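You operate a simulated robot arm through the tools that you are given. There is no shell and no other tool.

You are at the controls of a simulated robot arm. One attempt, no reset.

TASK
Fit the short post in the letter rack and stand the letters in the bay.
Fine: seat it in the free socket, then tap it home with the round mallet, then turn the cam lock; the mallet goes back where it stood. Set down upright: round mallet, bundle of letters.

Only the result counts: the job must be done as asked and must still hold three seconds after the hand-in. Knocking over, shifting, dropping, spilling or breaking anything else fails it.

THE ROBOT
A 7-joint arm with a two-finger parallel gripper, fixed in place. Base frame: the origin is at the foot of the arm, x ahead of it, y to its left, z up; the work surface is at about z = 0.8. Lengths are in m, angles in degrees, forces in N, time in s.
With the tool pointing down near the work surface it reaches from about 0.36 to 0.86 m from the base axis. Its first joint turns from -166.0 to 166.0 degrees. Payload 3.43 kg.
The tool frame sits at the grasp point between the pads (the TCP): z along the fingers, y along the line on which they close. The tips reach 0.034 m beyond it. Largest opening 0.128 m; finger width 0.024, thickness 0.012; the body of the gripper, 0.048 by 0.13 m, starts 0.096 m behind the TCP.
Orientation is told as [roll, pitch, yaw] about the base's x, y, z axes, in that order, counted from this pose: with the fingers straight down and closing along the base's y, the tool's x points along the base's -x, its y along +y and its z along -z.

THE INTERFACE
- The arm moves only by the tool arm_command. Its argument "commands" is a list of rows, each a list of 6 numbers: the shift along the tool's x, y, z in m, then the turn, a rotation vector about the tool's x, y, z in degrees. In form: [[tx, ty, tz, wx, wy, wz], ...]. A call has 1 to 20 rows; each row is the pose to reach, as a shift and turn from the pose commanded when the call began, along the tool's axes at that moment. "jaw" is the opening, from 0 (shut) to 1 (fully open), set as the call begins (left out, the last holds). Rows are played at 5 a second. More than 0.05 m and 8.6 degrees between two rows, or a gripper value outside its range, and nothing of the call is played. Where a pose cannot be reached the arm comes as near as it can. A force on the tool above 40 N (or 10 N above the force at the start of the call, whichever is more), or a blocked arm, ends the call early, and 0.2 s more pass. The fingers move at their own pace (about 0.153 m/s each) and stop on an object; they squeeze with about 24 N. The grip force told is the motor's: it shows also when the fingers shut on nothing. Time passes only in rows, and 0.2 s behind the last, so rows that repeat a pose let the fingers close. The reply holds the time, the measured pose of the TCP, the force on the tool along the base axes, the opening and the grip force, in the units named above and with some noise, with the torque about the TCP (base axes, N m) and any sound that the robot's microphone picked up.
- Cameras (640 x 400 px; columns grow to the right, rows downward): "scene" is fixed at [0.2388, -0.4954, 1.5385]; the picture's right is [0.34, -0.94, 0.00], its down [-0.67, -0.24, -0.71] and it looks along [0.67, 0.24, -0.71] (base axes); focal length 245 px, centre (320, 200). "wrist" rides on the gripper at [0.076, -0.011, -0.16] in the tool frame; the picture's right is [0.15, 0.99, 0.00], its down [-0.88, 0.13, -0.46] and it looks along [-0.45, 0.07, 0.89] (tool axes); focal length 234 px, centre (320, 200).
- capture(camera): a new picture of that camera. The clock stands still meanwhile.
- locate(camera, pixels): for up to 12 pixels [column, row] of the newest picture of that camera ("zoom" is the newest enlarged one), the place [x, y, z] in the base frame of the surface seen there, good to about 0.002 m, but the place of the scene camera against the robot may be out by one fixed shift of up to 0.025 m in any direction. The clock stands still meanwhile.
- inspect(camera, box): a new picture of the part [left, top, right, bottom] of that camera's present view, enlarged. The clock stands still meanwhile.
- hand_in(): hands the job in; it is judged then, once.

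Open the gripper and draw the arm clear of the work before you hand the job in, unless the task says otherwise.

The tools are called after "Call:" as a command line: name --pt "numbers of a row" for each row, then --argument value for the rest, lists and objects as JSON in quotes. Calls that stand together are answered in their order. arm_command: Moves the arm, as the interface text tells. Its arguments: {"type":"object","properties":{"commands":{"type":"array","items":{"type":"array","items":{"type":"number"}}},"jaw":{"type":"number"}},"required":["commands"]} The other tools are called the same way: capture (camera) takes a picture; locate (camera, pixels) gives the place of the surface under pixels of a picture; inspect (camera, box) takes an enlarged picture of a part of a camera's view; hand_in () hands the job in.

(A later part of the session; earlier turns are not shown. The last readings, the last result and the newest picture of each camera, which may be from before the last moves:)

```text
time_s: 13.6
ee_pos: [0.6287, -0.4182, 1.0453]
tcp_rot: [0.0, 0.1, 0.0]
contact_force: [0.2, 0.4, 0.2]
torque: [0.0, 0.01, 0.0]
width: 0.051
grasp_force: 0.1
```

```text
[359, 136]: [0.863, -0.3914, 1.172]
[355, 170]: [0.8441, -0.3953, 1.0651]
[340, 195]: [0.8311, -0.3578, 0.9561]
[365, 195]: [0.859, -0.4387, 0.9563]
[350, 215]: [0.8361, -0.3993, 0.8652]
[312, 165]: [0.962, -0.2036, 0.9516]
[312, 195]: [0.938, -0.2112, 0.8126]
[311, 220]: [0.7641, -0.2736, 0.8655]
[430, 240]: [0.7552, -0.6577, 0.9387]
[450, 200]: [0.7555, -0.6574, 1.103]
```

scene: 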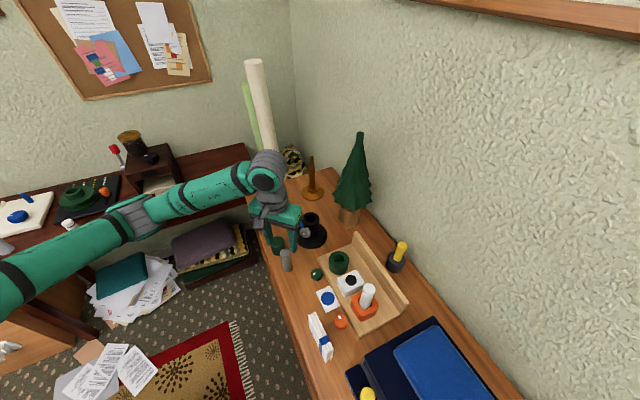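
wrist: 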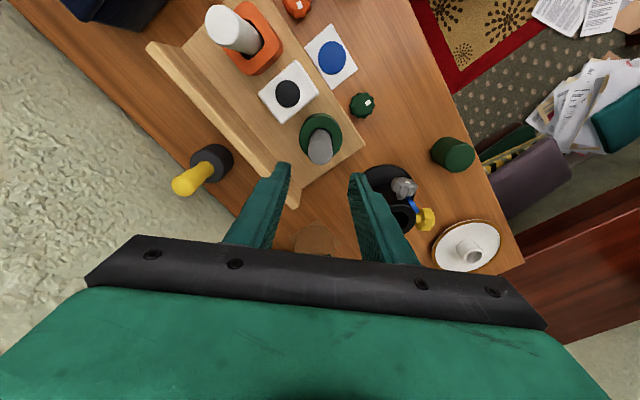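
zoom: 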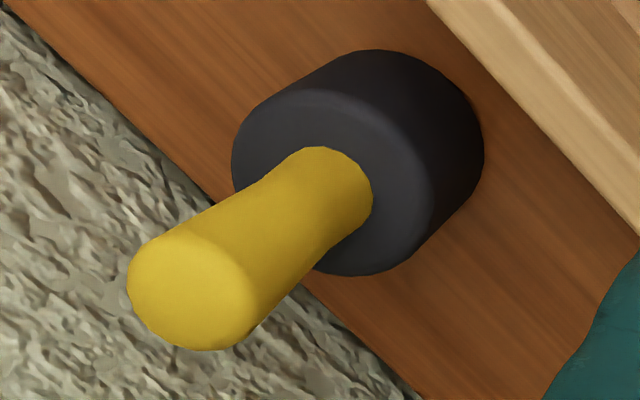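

I locate points on the mallet's handle top and head top in this zoom.

Call:
locate --camera "zoom" --pixels '[[190, 292], [135, 285], [245, 300], [185, 240], [195, 343], [240, 150], [270, 110], [340, 265], [425, 200], [300, 100], [400, 250], [380, 130]]'

Call:
locate --camera "wrist" --pixels '[[100, 200], [130, 220], [60, 120], [190, 215], [220, 230], [240, 240], [150, 110], [196, 146], [245, 160], [262, 172], [210, 95], [230, 180]]'

```text
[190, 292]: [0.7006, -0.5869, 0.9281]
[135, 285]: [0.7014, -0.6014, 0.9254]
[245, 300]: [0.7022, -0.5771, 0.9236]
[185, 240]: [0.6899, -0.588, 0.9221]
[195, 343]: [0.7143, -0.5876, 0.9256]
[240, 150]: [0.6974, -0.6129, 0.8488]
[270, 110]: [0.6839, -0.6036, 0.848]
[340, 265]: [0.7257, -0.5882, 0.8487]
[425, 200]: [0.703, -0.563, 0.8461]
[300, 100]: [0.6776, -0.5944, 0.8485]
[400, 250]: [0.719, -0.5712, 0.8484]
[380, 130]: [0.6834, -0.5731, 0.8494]
```

```text
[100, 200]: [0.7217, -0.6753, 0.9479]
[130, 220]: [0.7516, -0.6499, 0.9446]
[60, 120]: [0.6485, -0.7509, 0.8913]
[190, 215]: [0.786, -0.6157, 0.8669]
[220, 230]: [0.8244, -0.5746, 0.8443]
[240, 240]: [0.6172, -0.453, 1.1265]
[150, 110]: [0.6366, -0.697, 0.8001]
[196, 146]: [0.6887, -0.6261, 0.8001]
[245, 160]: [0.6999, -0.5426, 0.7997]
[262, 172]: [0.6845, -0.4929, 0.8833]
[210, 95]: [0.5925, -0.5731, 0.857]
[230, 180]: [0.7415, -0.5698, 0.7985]
```

Mallet axis is (0.7015,-0.588), handle z 0.849–0.928, wall 0.075 m behind. I first rise and yaw by -40 degrees so the fingers will close tangentially.

Call:
arm_command --pt "0 -0.01 -0.012 0 0 8" --pt "0 -0.02 -0.024 0 0 16" --pt "0 -0.03 -0.036 0 0 24" --pt "0 -0.04 -0.048 0 0 32" --pt "0 -0.05 -0.055 0 0 40" --pt "0 -0.05 -0.055 0 0 40" --pt "0 -0.05 -0.055 0 0 40" --jaw 0.45

Call:
capture --camera "scene"

```text
time_s: 15.2
ee_pos: [0.6299, -0.4656, 1.101]
tcp_rot: [0.1, 0.0, -39.9]
contact_force: [-0.3, -0.2, 0.3]
torque: [-0.01, -0.01, 0.01]
width: 0.0574
grasp_force: 0.0
```

```text
taken
```

scene: 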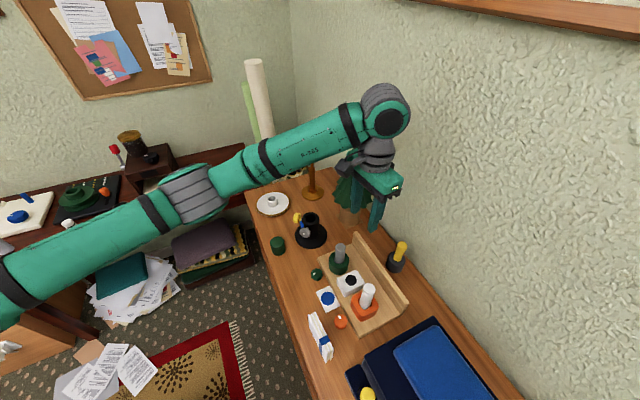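

Yaw is at -39.9. I now tilt the fingers outward by 30 degrees while moving to a hover point above the mallet handle.

Call:
arm_command --pt "-0.02 -0.009 0.0 0 -7.5 0" --pt "-0.045 -0.018 0.01 0 -15 0" --pt "-0.07 -0.027 0.03 0 -22.5 0" --pt "-0.09 -0.036 0.045 0 -30 0" --pt "-0.11 -0.0467 0.06 0 -30 0" --pt "-0.11 -0.0467 0.06 0 -30 0" --jaw 0.45

Call:
capture --camera "scene"

Call:
capture --camera "wrist"

```text
time_s: 16.6
ee_pos: [0.6854, -0.5726, 1.0426]
tcp_rot: [0.0, -30.1, -39.9]
contact_force: [-0.1, -0.2, 0.7]
torque: [0.03, 0.0, -0.01]
width: 0.0575
grasp_force: 0.0
```

```text
taken
```

scene: 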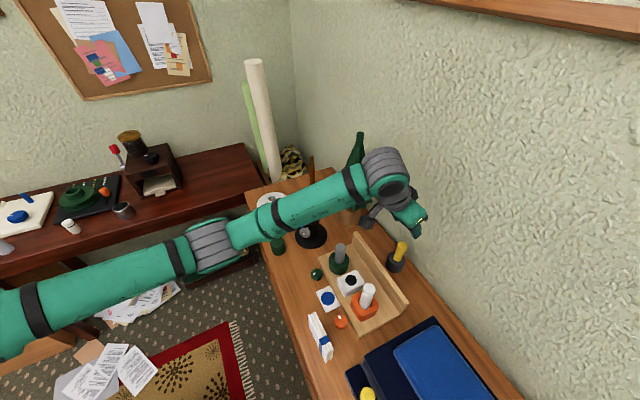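

```text
taken
```

wrist: 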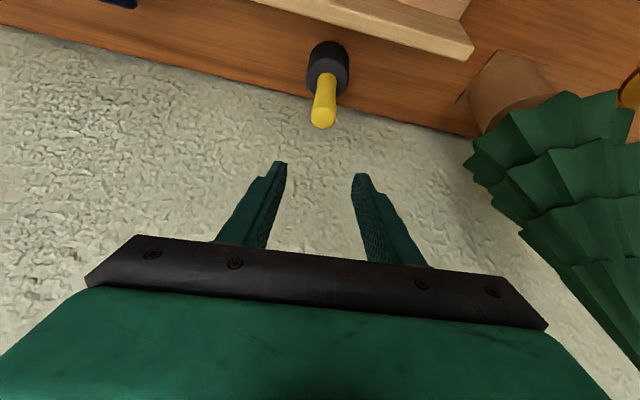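

The tilt was reached and the handle sits at (323,115), in line between the fingers. I re-measure the handle from here before descending.

Call:
inspect --camera "wrist" --box '[295, 30, 355, 135]'

Call:
locate --camera "wrist" --pixels '[[323, 118], [313, 118], [333, 118], [323, 108], [323, 126], [326, 80], [310, 68], [345, 75], [280, 166], [360, 178]]'

```text
3.81 times, centred on (325, 82) of wrist
```

zoom: 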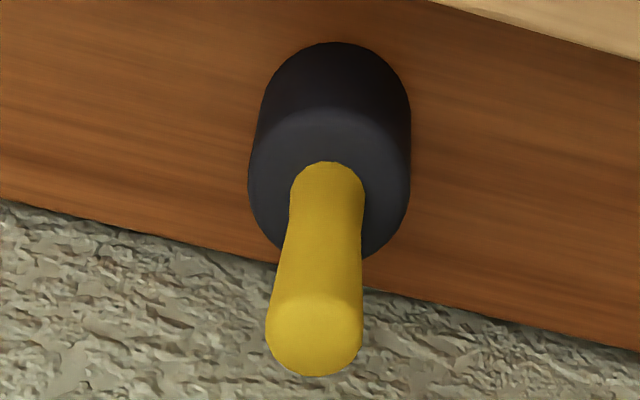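

```text
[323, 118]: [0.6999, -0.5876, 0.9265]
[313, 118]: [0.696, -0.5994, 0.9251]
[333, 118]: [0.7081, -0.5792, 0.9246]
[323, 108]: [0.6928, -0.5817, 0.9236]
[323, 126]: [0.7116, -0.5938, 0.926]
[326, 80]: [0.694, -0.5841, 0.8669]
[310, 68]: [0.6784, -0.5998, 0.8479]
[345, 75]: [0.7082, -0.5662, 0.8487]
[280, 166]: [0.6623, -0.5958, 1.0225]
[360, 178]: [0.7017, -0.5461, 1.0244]
```

Handle centre confirmed at about (0.702,-0.588). I move outward over it and descend to TCP z ≈ 0.892 with fingers either side.

Call:
arm_command --pt "0.0013 0 0.0454 0 0 0" --pt "0.0188 0 0.0758 0 0 0" --pt "0.0363 0 0.1061 0 0 0" --pt "0.0463 0 0.1234 0 0 0" --pt "0.0558 0 0.1398 0 0 0" --pt "0.0558 0 0.1398 0 0 0" --jaw 0.45

Call:
capture --camera "wrist"

Call:
inspect --camera "scene" --box '[340, 190, 460, 300]'

```text
time_s: 18.0
ee_pos: [0.7029, -0.5864, 0.8926]
tcp_rot: [-0.2, -30.0, -40.0]
contact_force: [0.4, 0.1, 0.1]
torque: [-0.02, 0.03, 0.01]
width: 0.0576
grasp_force: 0.0
```

```text
taken
```

wrist: 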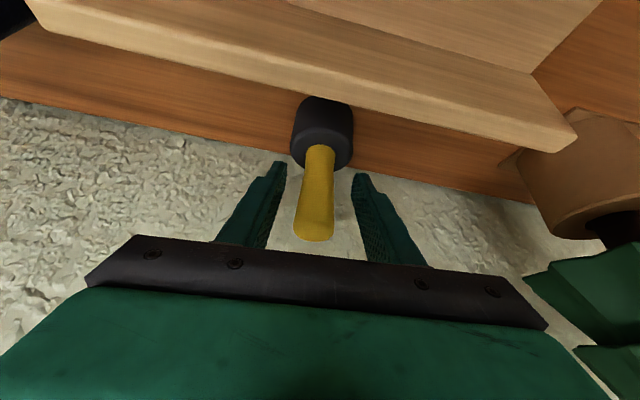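

```text
3.64 times, centred on (400, 245) of scene
```

zoom: 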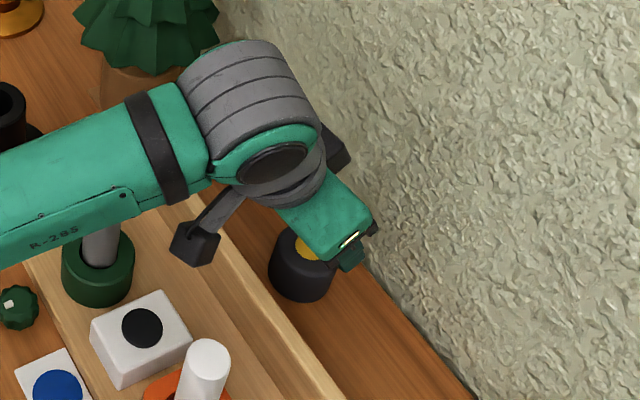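

The handle is centred between the fingertips at (320,155). I close the jaw on it.

Call:
arm_command --pt "0 0 0 0 0 0" --pt "0 0 0 0 0 0" --pt "0 0 0 0 0 0" --pt "0 0 0 0 0 0" --jaw 0

Call:
capture --camera "wrist"

```text
time_s: 19.0
ee_pos: [0.7022, -0.5879, 0.8937]
tcp_rot: [0.0, -30.1, -40.0]
contact_force: [0.5, -1.5, 0.4]
torque: [-0.17, 0.12, 0.0]
width: 0.0276
grasp_force: 24.4
```

```text
taken
```

wrist: 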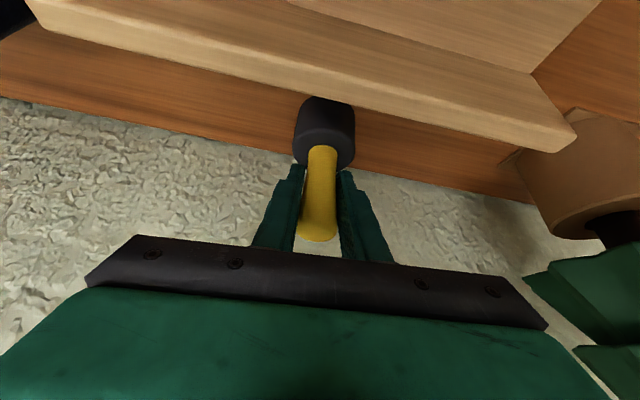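

The mallet is gripped (0.0276 m, 24 N). I lift it straight up 0.165 m, slowly at first.

Call:
arm_command --pt "-0.005 0 -0.0087 0 0 0" --pt "-0.015 0 -0.026 0 0 0" --pt "-0.03 0 -0.052 0 0 0" --pt "-0.0475 0 -0.0823 0 0 0" --pt "-0.065 0 -0.1126 0 0 0" --pt "-0.0825 0 -0.1429 0 0 0" --pt "-0.0825 0 -0.1429 0 0 0" --jaw 0

Call:
capture --camera "wrist"

Call:
capture --camera "scene"

```text
time_s: 20.6
ee_pos: [0.7017, -0.5896, 1.0581]
tcp_rot: [0.0, -30.0, -40.0]
contact_force: [0.1, -0.7, -5.0]
torque: [-0.03, 0.0, -0.02]
width: 0.0276
grasp_force: 24.1
```

```text
taken
```

wrist: 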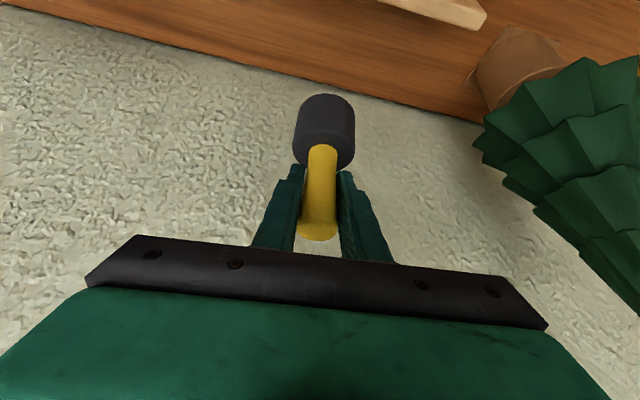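

```text
taken
```

scene: 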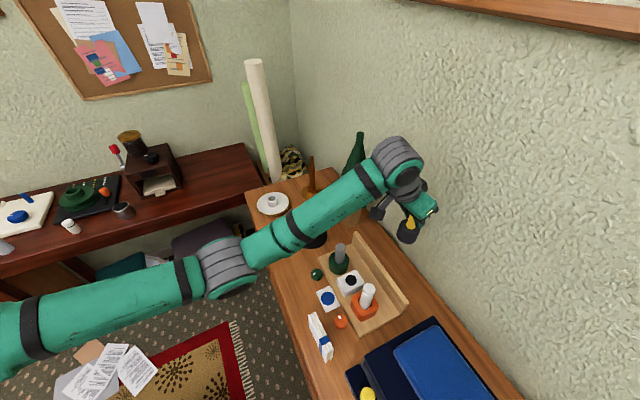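

The mallet hangs free (about 5 N). I carry it level to above the post.

Call:
arm_command --pt "0.024 0.0141 -0.0138 0 0 0" --pt "0.048 0.0283 -0.0277 0 0 0" --pt "0.072 0.0424 -0.0415 0 0 0" --pt "0.096 0.0565 -0.0553 0 0 0" --pt "0.12 0.0707 -0.0692 0 0 0" --pt "0.1438 0.0848 -0.083 0 0 0" --pt "0.1438 0.0848 -0.083 0 0 0" --pt "0.1438 0.0848 -0.083 0 0 0" --jaw 0

Call:
capture --camera "wrist"

Call:
inspect --camera "scene" --box '[280, 190, 400, 290]'

```text
time_s: 22.4
ee_pos: [0.6283, -0.4133, 1.0559]
tcp_rot: [0.1, -30.0, -40.1]
contact_force: [1.0, 0.2, -5.4]
torque: [-0.06, 0.06, -0.03]
width: 0.0273
grasp_force: 24.0
```

```text
taken
```

wrist: 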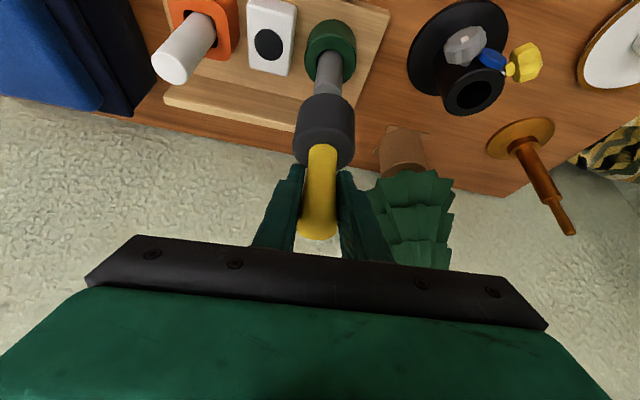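

```text
4.00 times, centred on (340, 240) of scene
```

zoom: 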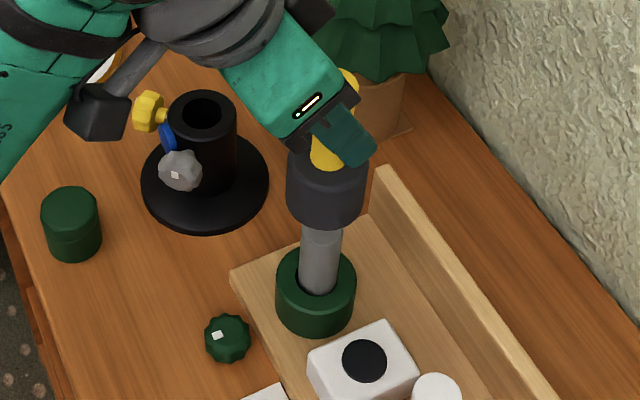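

The head hangs right over the post top. I lower it to about 6 mm above the post first.

Call:
arm_command --pt "0.008 0 0.0139 0 0 0" --pt "0.016 0 0.0277 0 0 0" --pt "0.016 0 0.0277 0 0 0" --pt "0.016 0 0.0277 0 0 0" --jaw 0

Call:
inspect --camera "scene" --box '[310, 210, 370, 280]'

Call:
inspect --camera "wrist" --box '[270, 10, 380, 180]'

```text
time_s: 23.4
ee_pos: [0.6293, -0.4157, 1.0246]
tcp_rot: [0.0, -30.0, -40.0]
contact_force: [0.1, 0.8, -5.2]
torque: [0.07, -0.01, 0.03]
width: 0.0275
grasp_force: 24.2
```

```text
5.71 times, centred on (340, 245) of scene
```

zoom: 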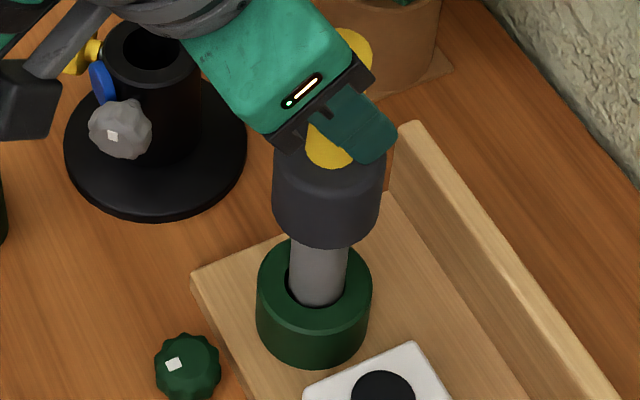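

```text
2.35 times, centred on (325, 95) of wrist
```

zoom: 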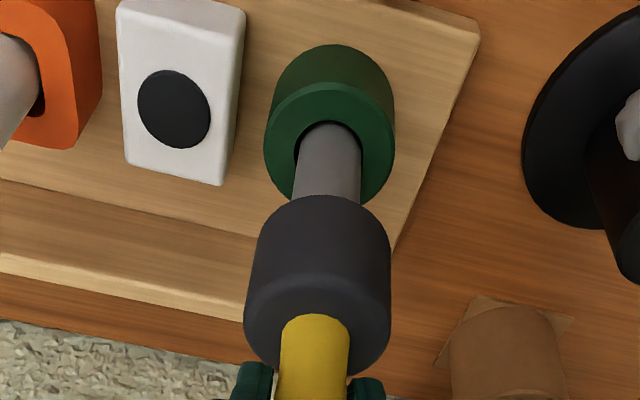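

The head is a few mm above the post. I make a first tap: down 12 mm quickly, then back up.

Call:
arm_command --pt "0.006 0 0.0104 0 0 0" --pt "-0.005 0 -0.0087 0 0 0" --pt "-0.005 0 -0.0087 0 0 0" --jaw 0

Call:
inspect --camera "scene" --box '[310, 210, 370, 280]'

```text
time_s: 24.2
ee_pos: [0.6294, -0.4151, 1.0359]
tcp_rot: [0.0, -30.0, -40.0]
contact_force: [0.6, 0.0, -5.2]
torque: [0.04, 0.03, -0.03]
width: 0.0272
grasp_force: 23.9
```

```text
5.71 times, centred on (340, 245) of scene
```

zoom: 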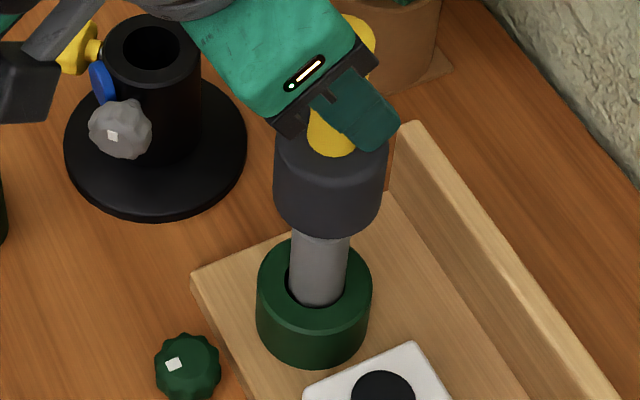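

No sound was reported. I lower slowly to find the contact height and feel the force.

Call:
arm_command --pt "0.005 0 0.0087 0 0 0" --pt "0.007 0 0.0121 0 0 0" --pt "0.008 0 0.0139 0 0 0" --pt "0.009 0 0.0156 0 0 0" --pt "0.009 0 0.0156 0 0 0" --jaw 0

```text
time_s: 25.4
ee_pos: [0.6281, -0.4164, 1.0184]
tcp_rot: [0.0, -30.0, -39.9]
contact_force: [-0.3, 0.2, -4.8]
torque: [-0.05, 0.07, 0.02]
width: 0.0272
grasp_force: 23.9
```

Still only the weight is felt at TCP z 1.018. I continue down in small steps.

Call:
arm_command --pt "0.001 0 0.0017 0 0 0" --pt "0.002 0 0.0035 0 0 0" --pt "0.003 0 0.0052 0 0 0" --pt "0.004 0 0.0069 0 0 0" --pt "0.004 0 0.0069 0 0 0" --jaw 0

Call:
inspect --camera "scene" --box '[310, 210, 370, 280]'

```text
time_s: 26.6
ee_pos: [0.628, -0.4157, 1.0103]
tcp_rot: [0.0, -30.3, -40.1]
contact_force: [0.9, -0.6, 23.3]
torque: [-0.19, -0.03, 0.15]
width: 0.0274
grasp_force: 24.0
```

```text
5.71 times, centred on (340, 245) of scene
```

zoom: 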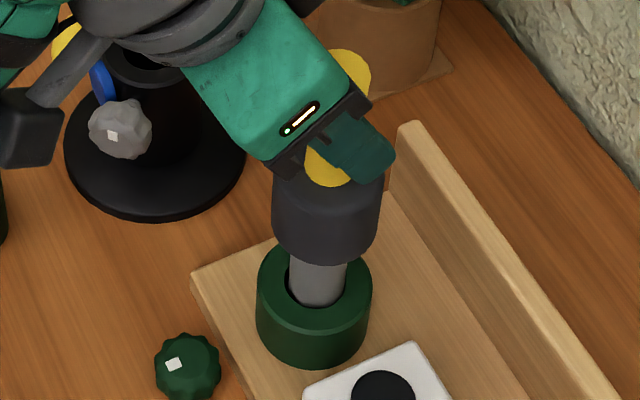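

Contact is found at TCP z ≈ 1.011 with about 28 N pressing. I lift 20 mm and make a firmer, quicker tap.

Call:
arm_command --pt "-0.0125 0 -0.0217 0 0 0" --pt "-0.0125 0 -0.0217 0 0 0" --pt "0.0015 0 0.0026 0 0 0" --pt "-0.0125 0 -0.0217 0 0 0" --pt "-0.0125 0 -0.0217 0 0 0" --jaw 0

Call:
inspect --camera "scene" --box '[310, 210, 370, 280]'

```text
time_s: 27.8
ee_pos: [0.6302, -0.4155, 1.0351]
tcp_rot: [0.0, -30.1, -40.0]
contact_force: [0.2, -0.4, -4.5]
torque: [0.02, -0.02, 0.02]
width: 0.0274
grasp_force: 24.0
```

```text
5.71 times, centred on (340, 245) of scene
```

zoom: 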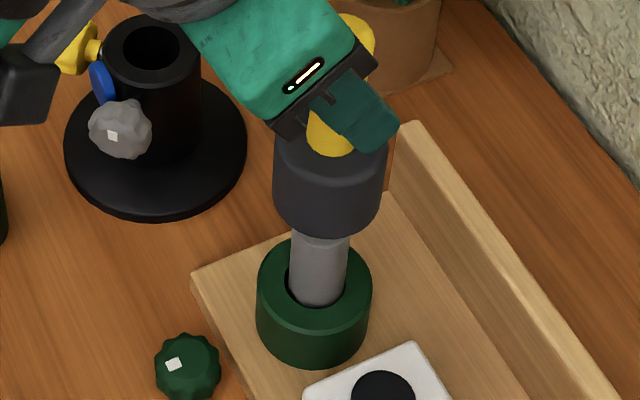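

No sound yet, and I cannot see the post's top. I raise the mallet more and measure the post top height.

Call:
arm_command --pt "-0.02 0 -0.0346 0 0 0" --pt "-0.02 0 -0.0346 0 0 0" --jaw 0

Call:
inspect --camera "scene" --box '[320, 225, 360, 275]'

Call:
inspect --camera "wrist" --box '[270, 0, 380, 180]'

```text
time_s: 28.4
ee_pos: [0.6289, -0.4151, 1.0755]
tcp_rot: [0.0, -30.1, -40.0]
contact_force: [0.1, -0.2, -5.7]
torque: [0.02, -0.03, -0.01]
width: 0.027
grasp_force: 23.4
```

```text
8.00 times, centred on (340, 250) of scene
```

zoom: 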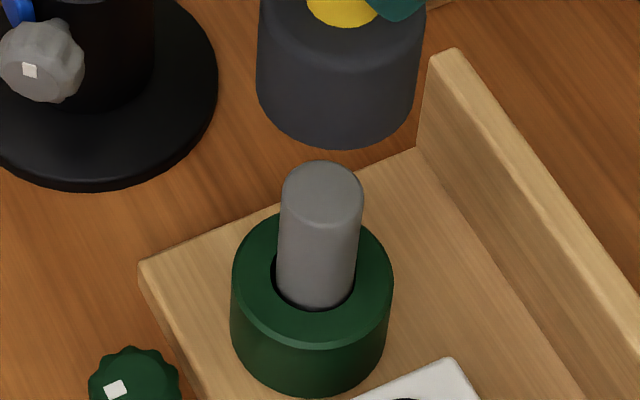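

```text
2.22 times, centred on (325, 90) of wrist
```

zoom: 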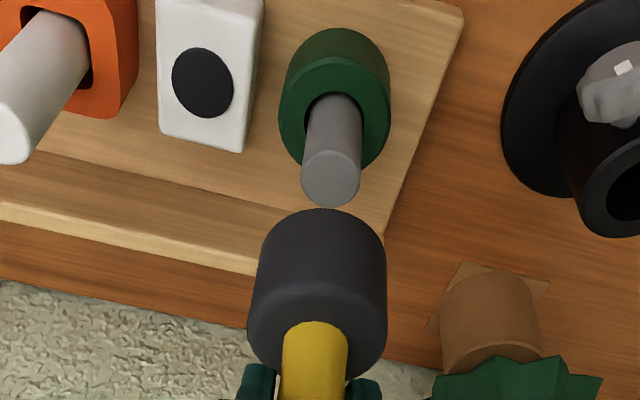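

Call:
locate --camera "zoom" --pixels '[[332, 178], [310, 180], [352, 180], [332, 160], [332, 200], [330, 130], [290, 90], [380, 110], [205, 82], [300, 130]]'

Call:
inspect --camera "scene" --box '[320, 225, 360, 275]'

Call:
locate --camera "zoom" --pixels '[[321, 185], [290, 180], [355, 185], [321, 205], [250, 260], [380, 265], [310, 325], [310, 300], [330, 145]]'

```text
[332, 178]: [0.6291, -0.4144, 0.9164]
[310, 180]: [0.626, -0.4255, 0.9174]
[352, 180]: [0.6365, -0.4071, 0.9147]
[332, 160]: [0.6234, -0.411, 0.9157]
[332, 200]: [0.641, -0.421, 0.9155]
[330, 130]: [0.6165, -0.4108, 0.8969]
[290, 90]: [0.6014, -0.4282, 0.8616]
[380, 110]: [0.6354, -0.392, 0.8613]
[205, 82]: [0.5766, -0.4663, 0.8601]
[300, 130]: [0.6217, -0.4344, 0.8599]
```

```text
8.00 times, centred on (340, 250) of scene
```

zoom: 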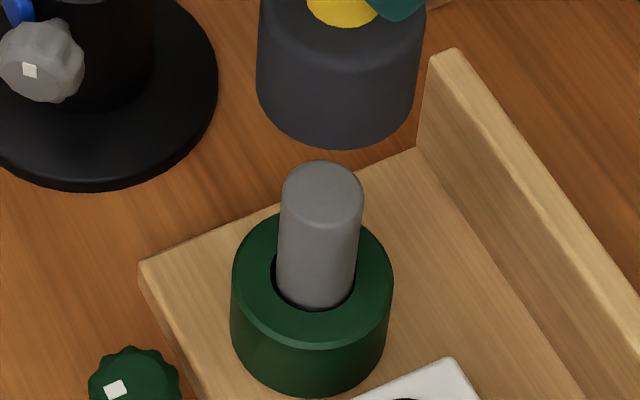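

```text
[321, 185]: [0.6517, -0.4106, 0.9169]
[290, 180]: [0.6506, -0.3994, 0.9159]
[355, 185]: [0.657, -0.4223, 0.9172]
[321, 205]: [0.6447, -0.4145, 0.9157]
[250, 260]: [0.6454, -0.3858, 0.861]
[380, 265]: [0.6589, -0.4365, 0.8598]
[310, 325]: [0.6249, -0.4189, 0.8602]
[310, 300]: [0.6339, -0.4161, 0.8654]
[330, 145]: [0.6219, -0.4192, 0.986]
```

The post top now stands at z≈0.9165, so it has sunk about 11 mm from 0.9275. I tap again to see whether it goes any further.

Call:
arm_command --pt "0.015 0 0.026 0 0 0" --pt "0.0235 0 0.0407 0 0 0" --pt "0.0235 0 0.0407 0 0 0" --pt "0.0345 0 0.0598 0 0 0" --pt "0.02 0 0.0346 0 0 0" --pt "0 0 0 0 0 0" --pt "0 0 0 0 0 0" --jaw 0

Call:
inspect --camera "wrist" --box '[290, 10, 380, 120]'

Call:
inspect --camera "scene" --box '[320, 225, 360, 275]'

Call:
locate --camera "zoom" --pixels '[[321, 185], [290, 180], [355, 185], [321, 205], [321, 168], [250, 260], [380, 265]]'

```text
time_s: 30.0
ee_pos: [0.629, -0.4172, 1.0732]
tcp_rot: [0.0, -30.0, -39.9]
contact_force: [0.5, -0.1, -4.6]
torque: [0.01, 0.0, -0.01]
width: 0.0272
grasp_force: 23.9
```

```text
3.64 times, centred on (335, 65) of wrist
```

zoom: 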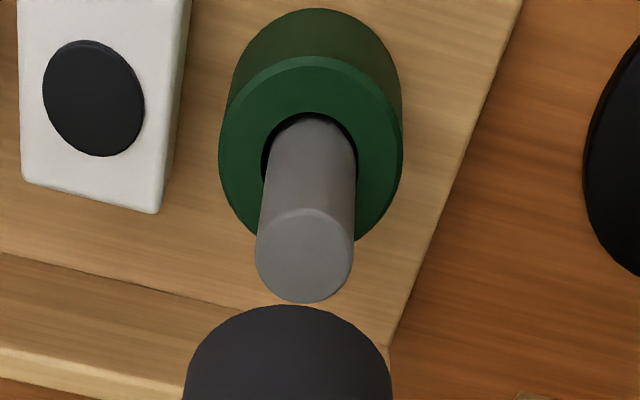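

```text
8.00 times, centred on (340, 250) of scene
```

zoom: 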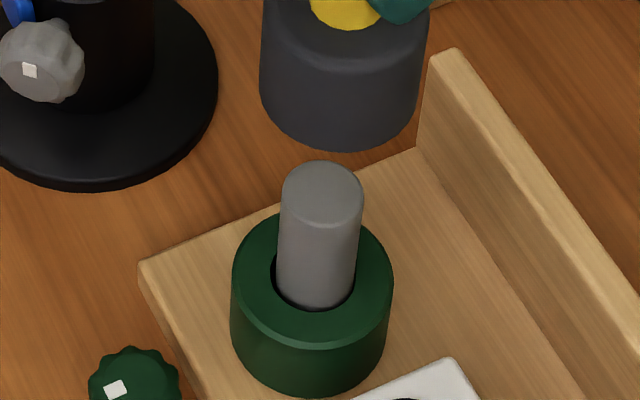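

```text
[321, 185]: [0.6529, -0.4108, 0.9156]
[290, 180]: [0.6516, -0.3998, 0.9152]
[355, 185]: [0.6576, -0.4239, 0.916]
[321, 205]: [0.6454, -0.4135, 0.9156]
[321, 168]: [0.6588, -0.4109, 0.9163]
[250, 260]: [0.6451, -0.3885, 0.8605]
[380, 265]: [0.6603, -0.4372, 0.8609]
```

The top is unchanged at about 0.916, so it seems to be home. I press once more, slowly and harder, to be sure it is at a hard stop.

Call:
arm_command --pt "0.015 0 0.026 0 0 0" --pt "0.03 0 0.052 0 0 0" --pt "0.032 0 0.0554 0 0 0" --pt "0.0325 0 0.0563 0 0 0" --pt "0.033 0 0.0572 0 0 0" --pt "0.0335 0 0.058 0 0 0" --jaw 0

```text
time_s: 31.4
ee_pos: [0.6279, -0.4161, 1.0095]
tcp_rot: [-0.1, -30.3, -40.1]
contact_force: [-0.1, 0.7, 23.4]
torque: [0.01, -0.1, 0.11]
width: 0.0264
grasp_force: 24.4
```

The force saturates near 28 N, which suggests the handle may slip slightly in the grip, while the post is at its stop. I raise the mallet and check the post and the grip.

Call:
arm_command --pt "-0.015 0 -0.026 0 0 0" --pt "-0.03 0 -0.052 0 0 0" --pt "-0.035 0 -0.0606 0 0 0" --pt "-0.035 0 -0.0606 0 0 0" --jaw 0

Call:
capture --camera "wrist"

Call:
inspect --camera "scene" --box '[310, 190, 370, 280]'

Call:
locate --camera "zoom" --pixels '[[326, 300], [310, 298], [345, 300], [326, 270], [300, 240], [350, 245], [340, 260]]'

```text
time_s: 32.4
ee_pos: [0.6292, -0.4152, 1.078]
tcp_rot: [0.1, -30.0, -39.9]
contact_force: [0.8, 0.9, -5.4]
torque: [0.03, 0.01, 0.02]
width: 0.0269
grasp_force: 23.6
```

```text
taken
```

wrist: 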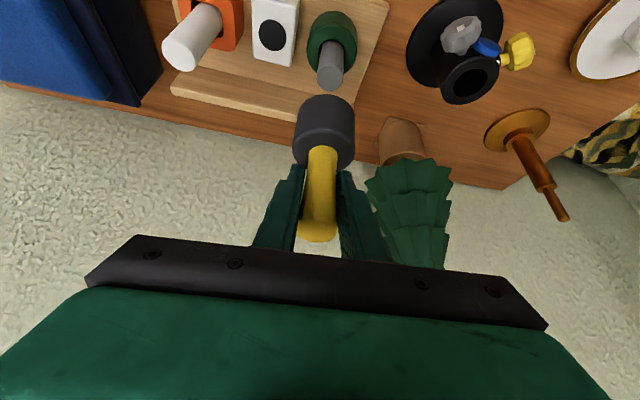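

```text
4.44 times, centred on (340, 235) of scene
```

zoom: 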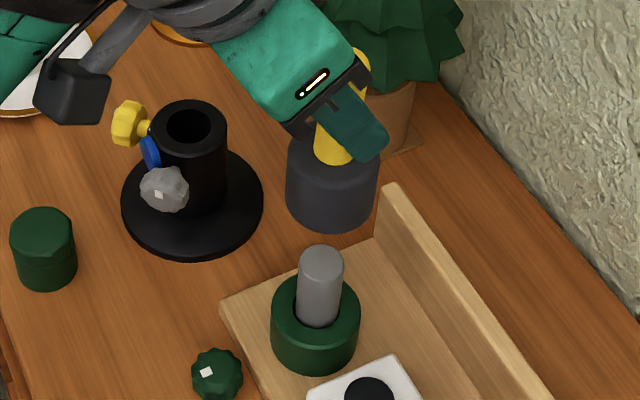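

```text
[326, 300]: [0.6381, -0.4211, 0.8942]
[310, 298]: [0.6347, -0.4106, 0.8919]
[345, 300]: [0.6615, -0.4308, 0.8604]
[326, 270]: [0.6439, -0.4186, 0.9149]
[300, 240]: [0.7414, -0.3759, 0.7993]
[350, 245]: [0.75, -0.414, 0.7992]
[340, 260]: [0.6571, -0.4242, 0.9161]
```

The post top is unchanged (≈0.9155) and the grip looks the same. I give one faster tap to make sure nothing more gives.

Call:
arm_command --pt "0.01 0 0.0173 0 0 0" --pt "0.0175 0 0.0303 0 0 0" --pt "0.0175 0 0.0303 0 0 0" --pt "0.0375 0 0.065 0 0 0" --pt "0.0275 0 0.0476 0 0 0" --pt "0.0075 0 0.013 0 0 0" --pt "0 0 0 0 0 0" --pt "0 0 0 0 0 0" --jaw 0

Call:
inspect --camera "scene" --box '[320, 225, 360, 275]'

Call:
locate --camera "zoom" --pixels '[[321, 185], [290, 180], [355, 185], [321, 205], [321, 168], [250, 260], [380, 265]]'

Call:
capture --camera "wrist"

```text
time_s: 34.2
ee_pos: [0.6278, -0.4176, 1.0759]
tcp_rot: [-0.1, -30.0, -40.0]
contact_force: [0.1, 0.4, -4.6]
torque: [0.01, -0.01, 0.0]
width: 0.0269
grasp_force: 24.0
```

```text
8.00 times, centred on (340, 250) of scene
```

zoom: 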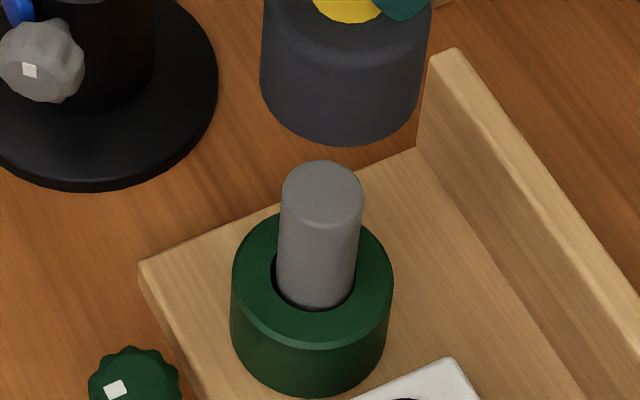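

```text
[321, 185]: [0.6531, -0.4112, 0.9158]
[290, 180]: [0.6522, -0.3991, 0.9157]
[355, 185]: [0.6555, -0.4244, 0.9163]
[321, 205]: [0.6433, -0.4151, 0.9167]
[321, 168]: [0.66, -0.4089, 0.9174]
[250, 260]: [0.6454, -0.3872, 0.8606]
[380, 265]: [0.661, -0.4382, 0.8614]
```

```text
taken
```

wrist: 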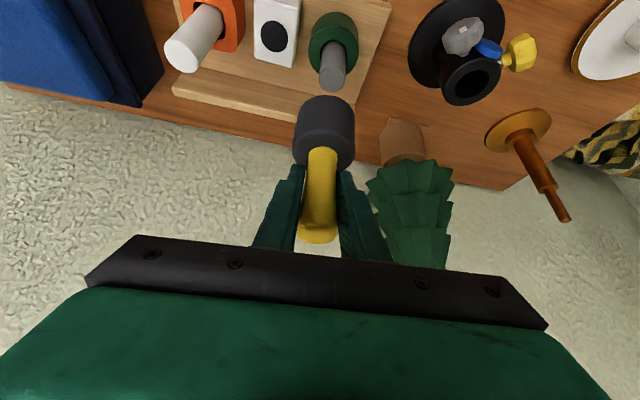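

The post stays at 0.916 – it is home. I carry the mallet back above its original spot.

Call:
arm_command --pt "-0.024 -0.0141 0.0138 0 0 0" --pt "-0.048 -0.0283 0.0277 0 0 0" --pt "-0.072 -0.0424 0.0415 0 0 0" --pt "-0.096 -0.0565 0.0553 0 0 0" --pt "-0.12 -0.0707 0.0692 0 0 0" --pt "-0.1438 -0.0848 0.083 0 0 0" --pt "-0.1438 -0.0848 0.083 0 0 0" --pt "-0.1438 -0.0848 0.083 0 0 0" --jaw 0

Call:
capture --camera "wrist"

Call:
inspect --camera "scene" --box '[340, 180, 460, 290]'

```text
time_s: 36.0
ee_pos: [0.701, -0.5858, 1.0764]
tcp_rot: [0.0, -30.0, -40.0]
contact_force: [-0.4, 0.9, -5.2]
torque: [0.01, 0.0, -0.01]
width: 0.0266
grasp_force: 24.3
```

```text
taken
```

wrist: 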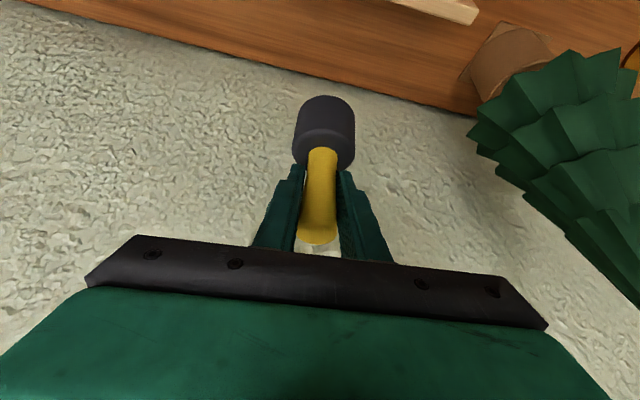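

```text
3.64 times, centred on (400, 235) of scene
```

zoom: 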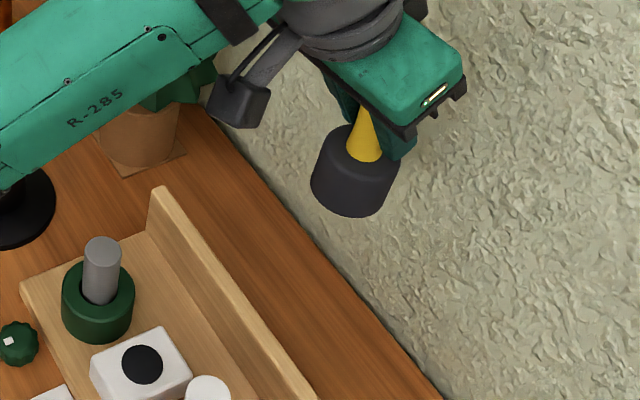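

The mallet hangs upright above its spot. I lower it slowly to just above the table.

Call:
arm_command --pt "0.02 0 0.0346 0 0 0" --pt "0.04 0 0.0693 0 0 0" --pt "0.06 0 0.1039 0 0 0" --pt "0.075 0 0.1299 0 0 0" --pt "0.085 0 0.1472 0 0 0" --pt "0.089 0 0.1541 0 0 0" --pt "0.091 0 0.1576 0 0 0" --pt "0.091 0 0.1576 0 0 0" --jaw 0

Call:
inspect --camera "scene" --box '[380, 235, 420, 275]'

Call:
inspect --camera "wrist" --box '[260, 70, 380, 250]'

```text
time_s: 37.8
ee_pos: [0.6991, -0.5868, 0.8962]
tcp_rot: [0.0, -30.0, -40.0]
contact_force: [-0.8, 1.2, -4.8]
torque: [0.0, -0.01, 0.01]
width: 0.027
grasp_force: 23.6
```

```text
10.00 times, centred on (400, 255) of scene
```

zoom: 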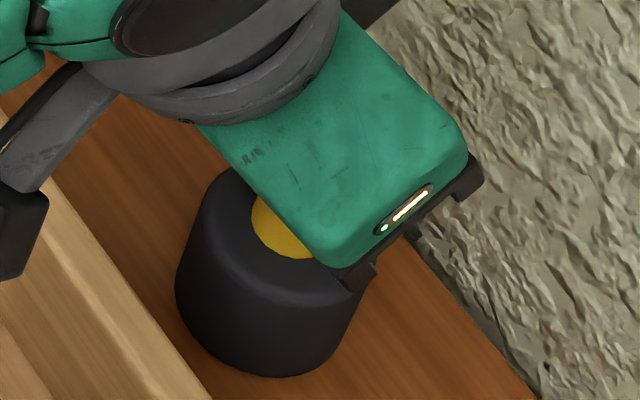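

```text
2.22 times, centred on (320, 160) of wrist
```

zoom: 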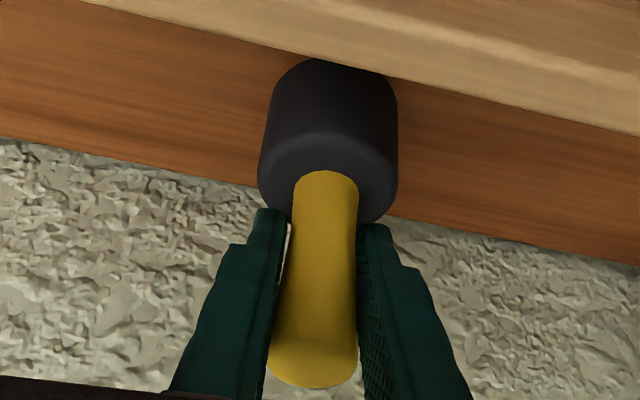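

The mallet's outline matches its original place, hanging a few mm above. I lower in 1 mm steps until the weight is taken.

Call:
arm_command --pt "0.0005 0 0.0009 0 0 0" --pt "0.001 0 0.0017 0 0 0" --pt "0.0015 0 0.0026 0 0 0" --pt "0.0015 0 0.0026 0 0 0" --jaw 0

```text
time_s: 38.8
ee_pos: [0.7002, -0.5869, 0.8923]
tcp_rot: [0.0, -29.9, -40.0]
contact_force: [0.3, -0.1, -5.4]
torque: [0.01, 0.04, 0.02]
width: 0.0267
grasp_force: 24.0
```

Weight still hangs at z 0.892. I go on lowering slowly.

Call:
arm_command --pt "0.0005 0 0.0009 0 0 0" --pt "0.001 0 0.0017 0 0 0" --pt "0.001 0 0.0017 0 0 0" --jaw 0

Call:
arm_command --pt "0.0005 0 0.0009 0 0 0" --pt "0.0005 0 0.0009 0 0 0" --jaw 0

```text
time_s: 39.6
ee_pos: [0.7015, -0.5877, 0.8913]
tcp_rot: [0.1, -30.2, -39.9]
contact_force: [-1.4, 1.6, 5.8]
torque: [0.04, -0.16, 0.07]
width: 0.027
grasp_force: 24.6
```

```text
time_s: 40.2
ee_pos: [0.7019, -0.588, 0.8921]
tcp_rot: [0.1, -30.3, -40.0]
contact_force: [-4.0, 5.2, 16.9]
torque: [0.16, -0.18, 0.08]
width: 0.0267
grasp_force: 24.1
```

The mallet is standing on the table (17 N up). I ease off 1 mm and open the jaw.

Call:
arm_command --pt "-0.0005 0 -0.0009 0 0 0" --pt "-0.0005 0 -0.0009 0 0 0" --jaw 0

Call:
arm_command --pt "0 0 0 0 0 0" --pt "0 0 0 0 0 0" --jaw 0.45

Call:
capture --camera "wrist"

```text
time_s: 40.8
ee_pos: [0.7009, -0.5882, 0.8923]
tcp_rot: [0.0, -30.2, -40.0]
contact_force: [1.5, 0.6, 15.8]
torque: [-0.25, -0.64, 0.07]
width: 0.0267
grasp_force: 23.7
```

```text
time_s: 41.4
ee_pos: [0.701, -0.5873, 0.8913]
tcp_rot: [0.0, -29.9, -40.0]
contact_force: [-0.8, 0.1, 0.3]
torque: [-0.01, -0.04, 0.01]
width: 0.0578
grasp_force: 0.0
```

```text
taken
```

wrist: 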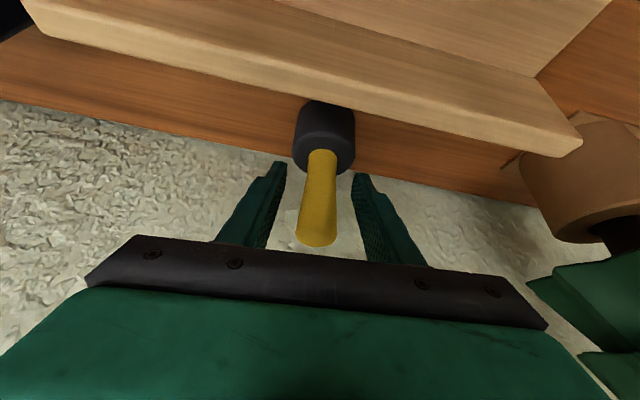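

The mallet stands free between the open fingers. I withdraw straight up and check its place.

Call:
arm_command --pt "-0.015 0 -0.026 0 0 0" --pt "-0.035 0 -0.0606 0 0 0" --pt "-0.055 0 -0.0953 0 0 0" --pt "-0.075 0 -0.1299 0 0 0" --pt "-0.075 0 -0.1299 0 0 0" --jaw 0.45

Call:
inspect --camera "wrist" --box '[280, 50, 370, 180]'

Call:
inspect --camera "scene" --box '[380, 235, 420, 275]'

```text
time_s: 42.6
ee_pos: [0.6995, -0.5881, 1.0387]
tcp_rot: [0.0, -29.9, -40.0]
contact_force: [0.1, -0.5, 0.5]
torque: [0.0, 0.0, 0.02]
width: 0.0578
grasp_force: 0.0
```

```text
3.08 times, centred on (325, 115) of wrist
```

zoom: 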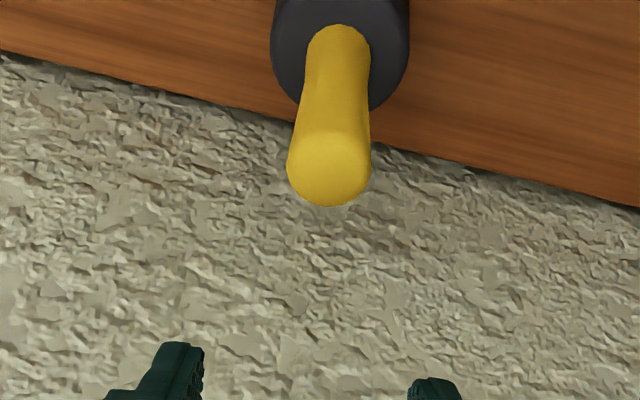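

```text
10.00 times, centred on (400, 255) of scene
```

zoom: 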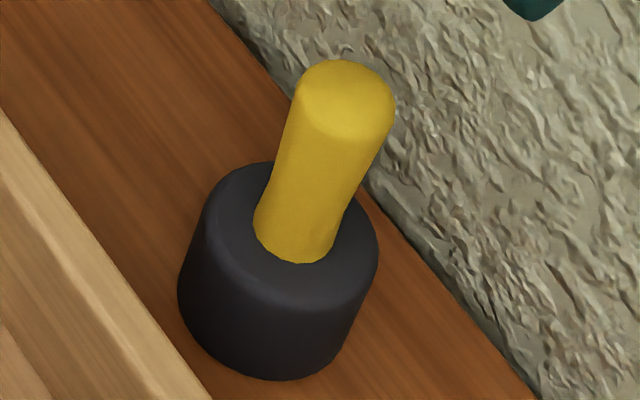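

The mallet is back within about a millimetre. Next I untilt the hand and move to look at the green knob by the socket.

Call:
arm_command --pt "0.0335 0.0116 -0.0179 0 3.75 0" --pt "0.067 0.0232 -0.0358 0 7.5 0" --pt "0.1005 0.0347 -0.0536 0 11.25 0" --pt "0.134 0.0463 -0.0715 0 15 0" --pt "0.1675 0.0579 -0.0894 0 18.75 0" --pt "0.201 0.0695 -0.1073 0 22.5 0" --pt "0.2345 0.081 -0.1251 0 26.25 0" --pt "0.268 0.0926 -0.143 0 30 0" --pt "0.268 0.0926 -0.143 0 30 0" --jaw 0.45

Call:
capture --camera "wrist"

Call:
capture --camera "scene"

```text
time_s: 44.6
ee_pos: [0.5283, -0.32, 1.0307]
tcp_rot: [0.0, 0.0, -40.0]
contact_force: [-0.4, 0.7, -0.3]
torque: [0.0, 0.05, -0.01]
width: 0.0577
grasp_force: 0.0
```

```text
taken
```

wrist: 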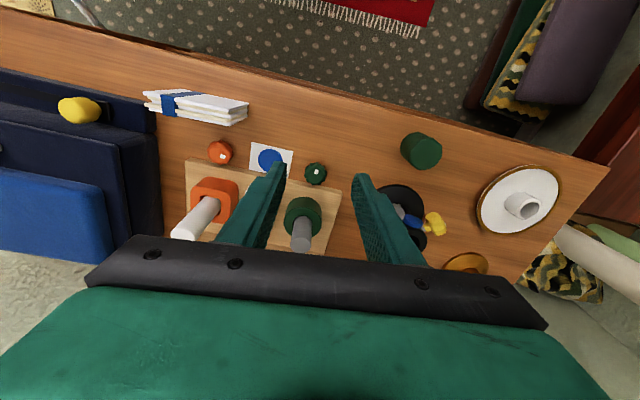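

```text
taken
```

scene: 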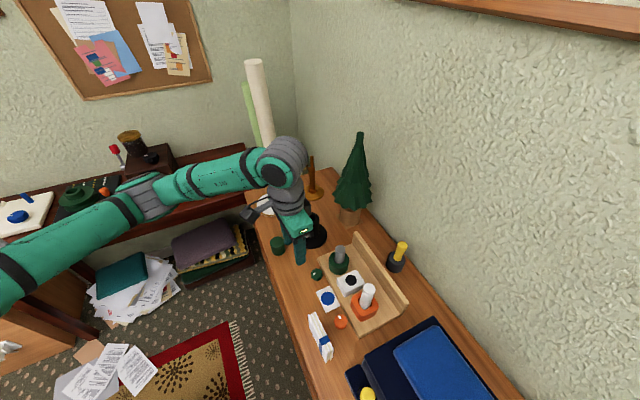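

The view is now aligned with the rack; the green knob is at (316,173) and the orange at (220,152). I zoom on both to read their marks.

Call:
inspect --camera "wrist" --box '[295, 155, 340, 195]'

Call:
locate --camera "zoom" --pixels '[[312, 180], [320, 150], [215, 200], [405, 200], [310, 100], [310, 280], [250, 130], [380, 130], [250, 260], [380, 260]]'

Call:
inspect --camera "wrist" --box '[180, 130, 340, 200]'

```text
10.00 times, centred on (318, 175) of wrist
```

zoom: 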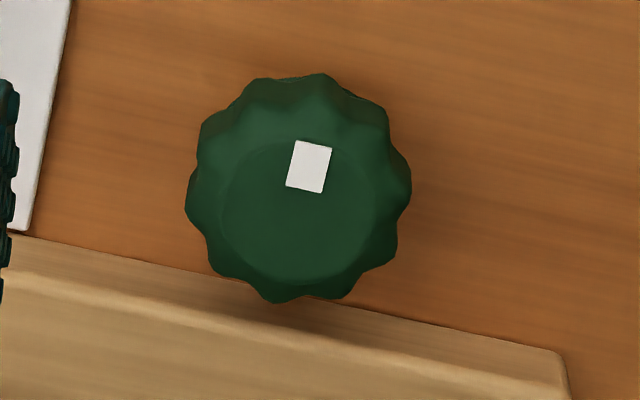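

```text
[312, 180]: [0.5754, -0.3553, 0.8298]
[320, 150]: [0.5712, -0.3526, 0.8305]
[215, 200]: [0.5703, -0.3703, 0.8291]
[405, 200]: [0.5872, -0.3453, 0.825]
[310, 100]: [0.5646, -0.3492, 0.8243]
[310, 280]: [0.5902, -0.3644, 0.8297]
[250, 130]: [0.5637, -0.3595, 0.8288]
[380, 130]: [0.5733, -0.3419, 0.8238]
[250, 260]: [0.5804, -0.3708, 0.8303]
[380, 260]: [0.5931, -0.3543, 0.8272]
```

```text
4.00 times, centred on (260, 165) of wrist
```

zoom: 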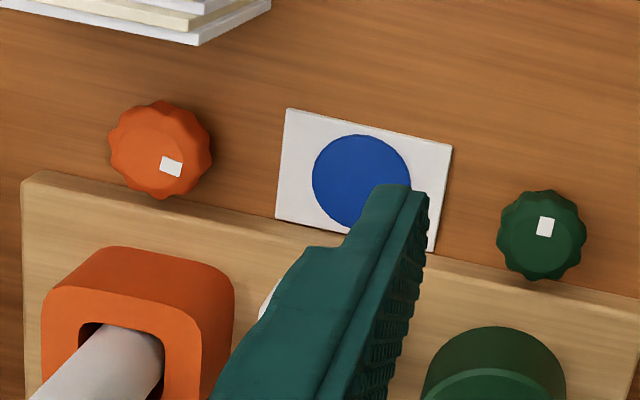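

The orange mark lies parallel to the rack edge while the green one points away from the rack, a quarter turn apart. I look at the knob's profile and measure more points for its centre.

Call:
inspect --camera "scene" --box '[305, 262, 330, 286]'

Call:
locate --camera "zoom" --pixels '[[320, 160], [300, 200], [340, 200], [320, 240], [320, 280], [250, 240], [390, 240], [320, 330], [260, 300], [380, 300]]'

Call:
inspect --camera "wrist" --box '[295, 155, 340, 195]'

Call:
locate --camera "zoom" --pixels '[[300, 210], [230, 205], [372, 205], [300, 150], [300, 270], [300, 85], [340, 90], [410, 185], [192, 185], [280, 298], [385, 265], [300, 240]]'

```text
16.00 times, centred on (318, 274) of scene
```

zoom: 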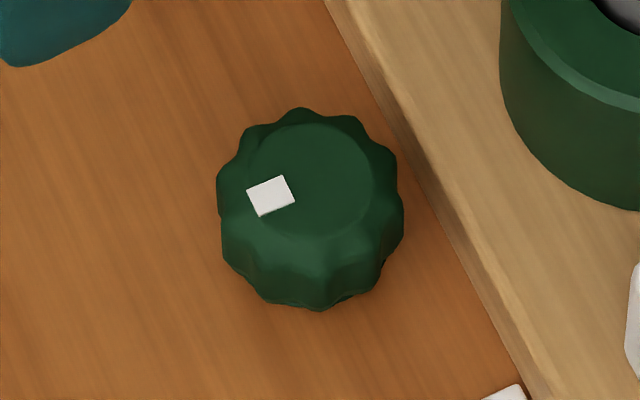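

```text
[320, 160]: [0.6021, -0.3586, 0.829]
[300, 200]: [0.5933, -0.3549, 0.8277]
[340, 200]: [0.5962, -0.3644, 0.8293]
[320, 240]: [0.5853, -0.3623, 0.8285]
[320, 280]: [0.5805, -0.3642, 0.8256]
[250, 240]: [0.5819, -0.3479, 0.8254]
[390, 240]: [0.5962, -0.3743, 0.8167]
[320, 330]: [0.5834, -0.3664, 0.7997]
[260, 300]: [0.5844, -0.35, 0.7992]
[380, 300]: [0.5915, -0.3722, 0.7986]
```

```text
10.00 times, centred on (318, 175) of wrist
```

zoom: 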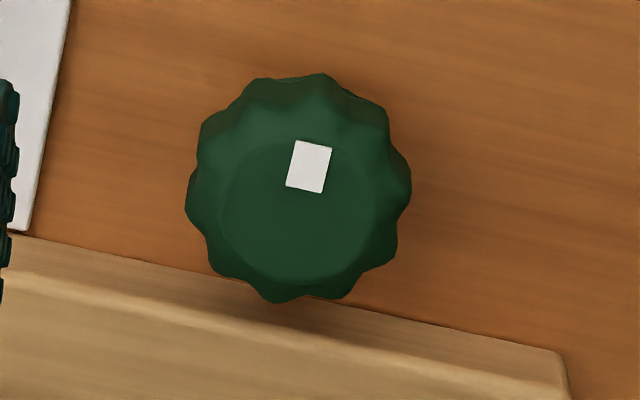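

```text
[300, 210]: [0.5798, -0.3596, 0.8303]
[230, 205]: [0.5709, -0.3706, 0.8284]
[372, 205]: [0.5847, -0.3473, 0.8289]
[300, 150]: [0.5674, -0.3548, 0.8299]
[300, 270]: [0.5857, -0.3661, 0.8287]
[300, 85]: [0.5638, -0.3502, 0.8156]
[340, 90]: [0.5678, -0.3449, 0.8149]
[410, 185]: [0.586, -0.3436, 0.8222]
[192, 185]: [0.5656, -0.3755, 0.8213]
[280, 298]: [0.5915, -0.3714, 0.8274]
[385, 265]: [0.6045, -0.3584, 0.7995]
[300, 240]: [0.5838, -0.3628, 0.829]
```

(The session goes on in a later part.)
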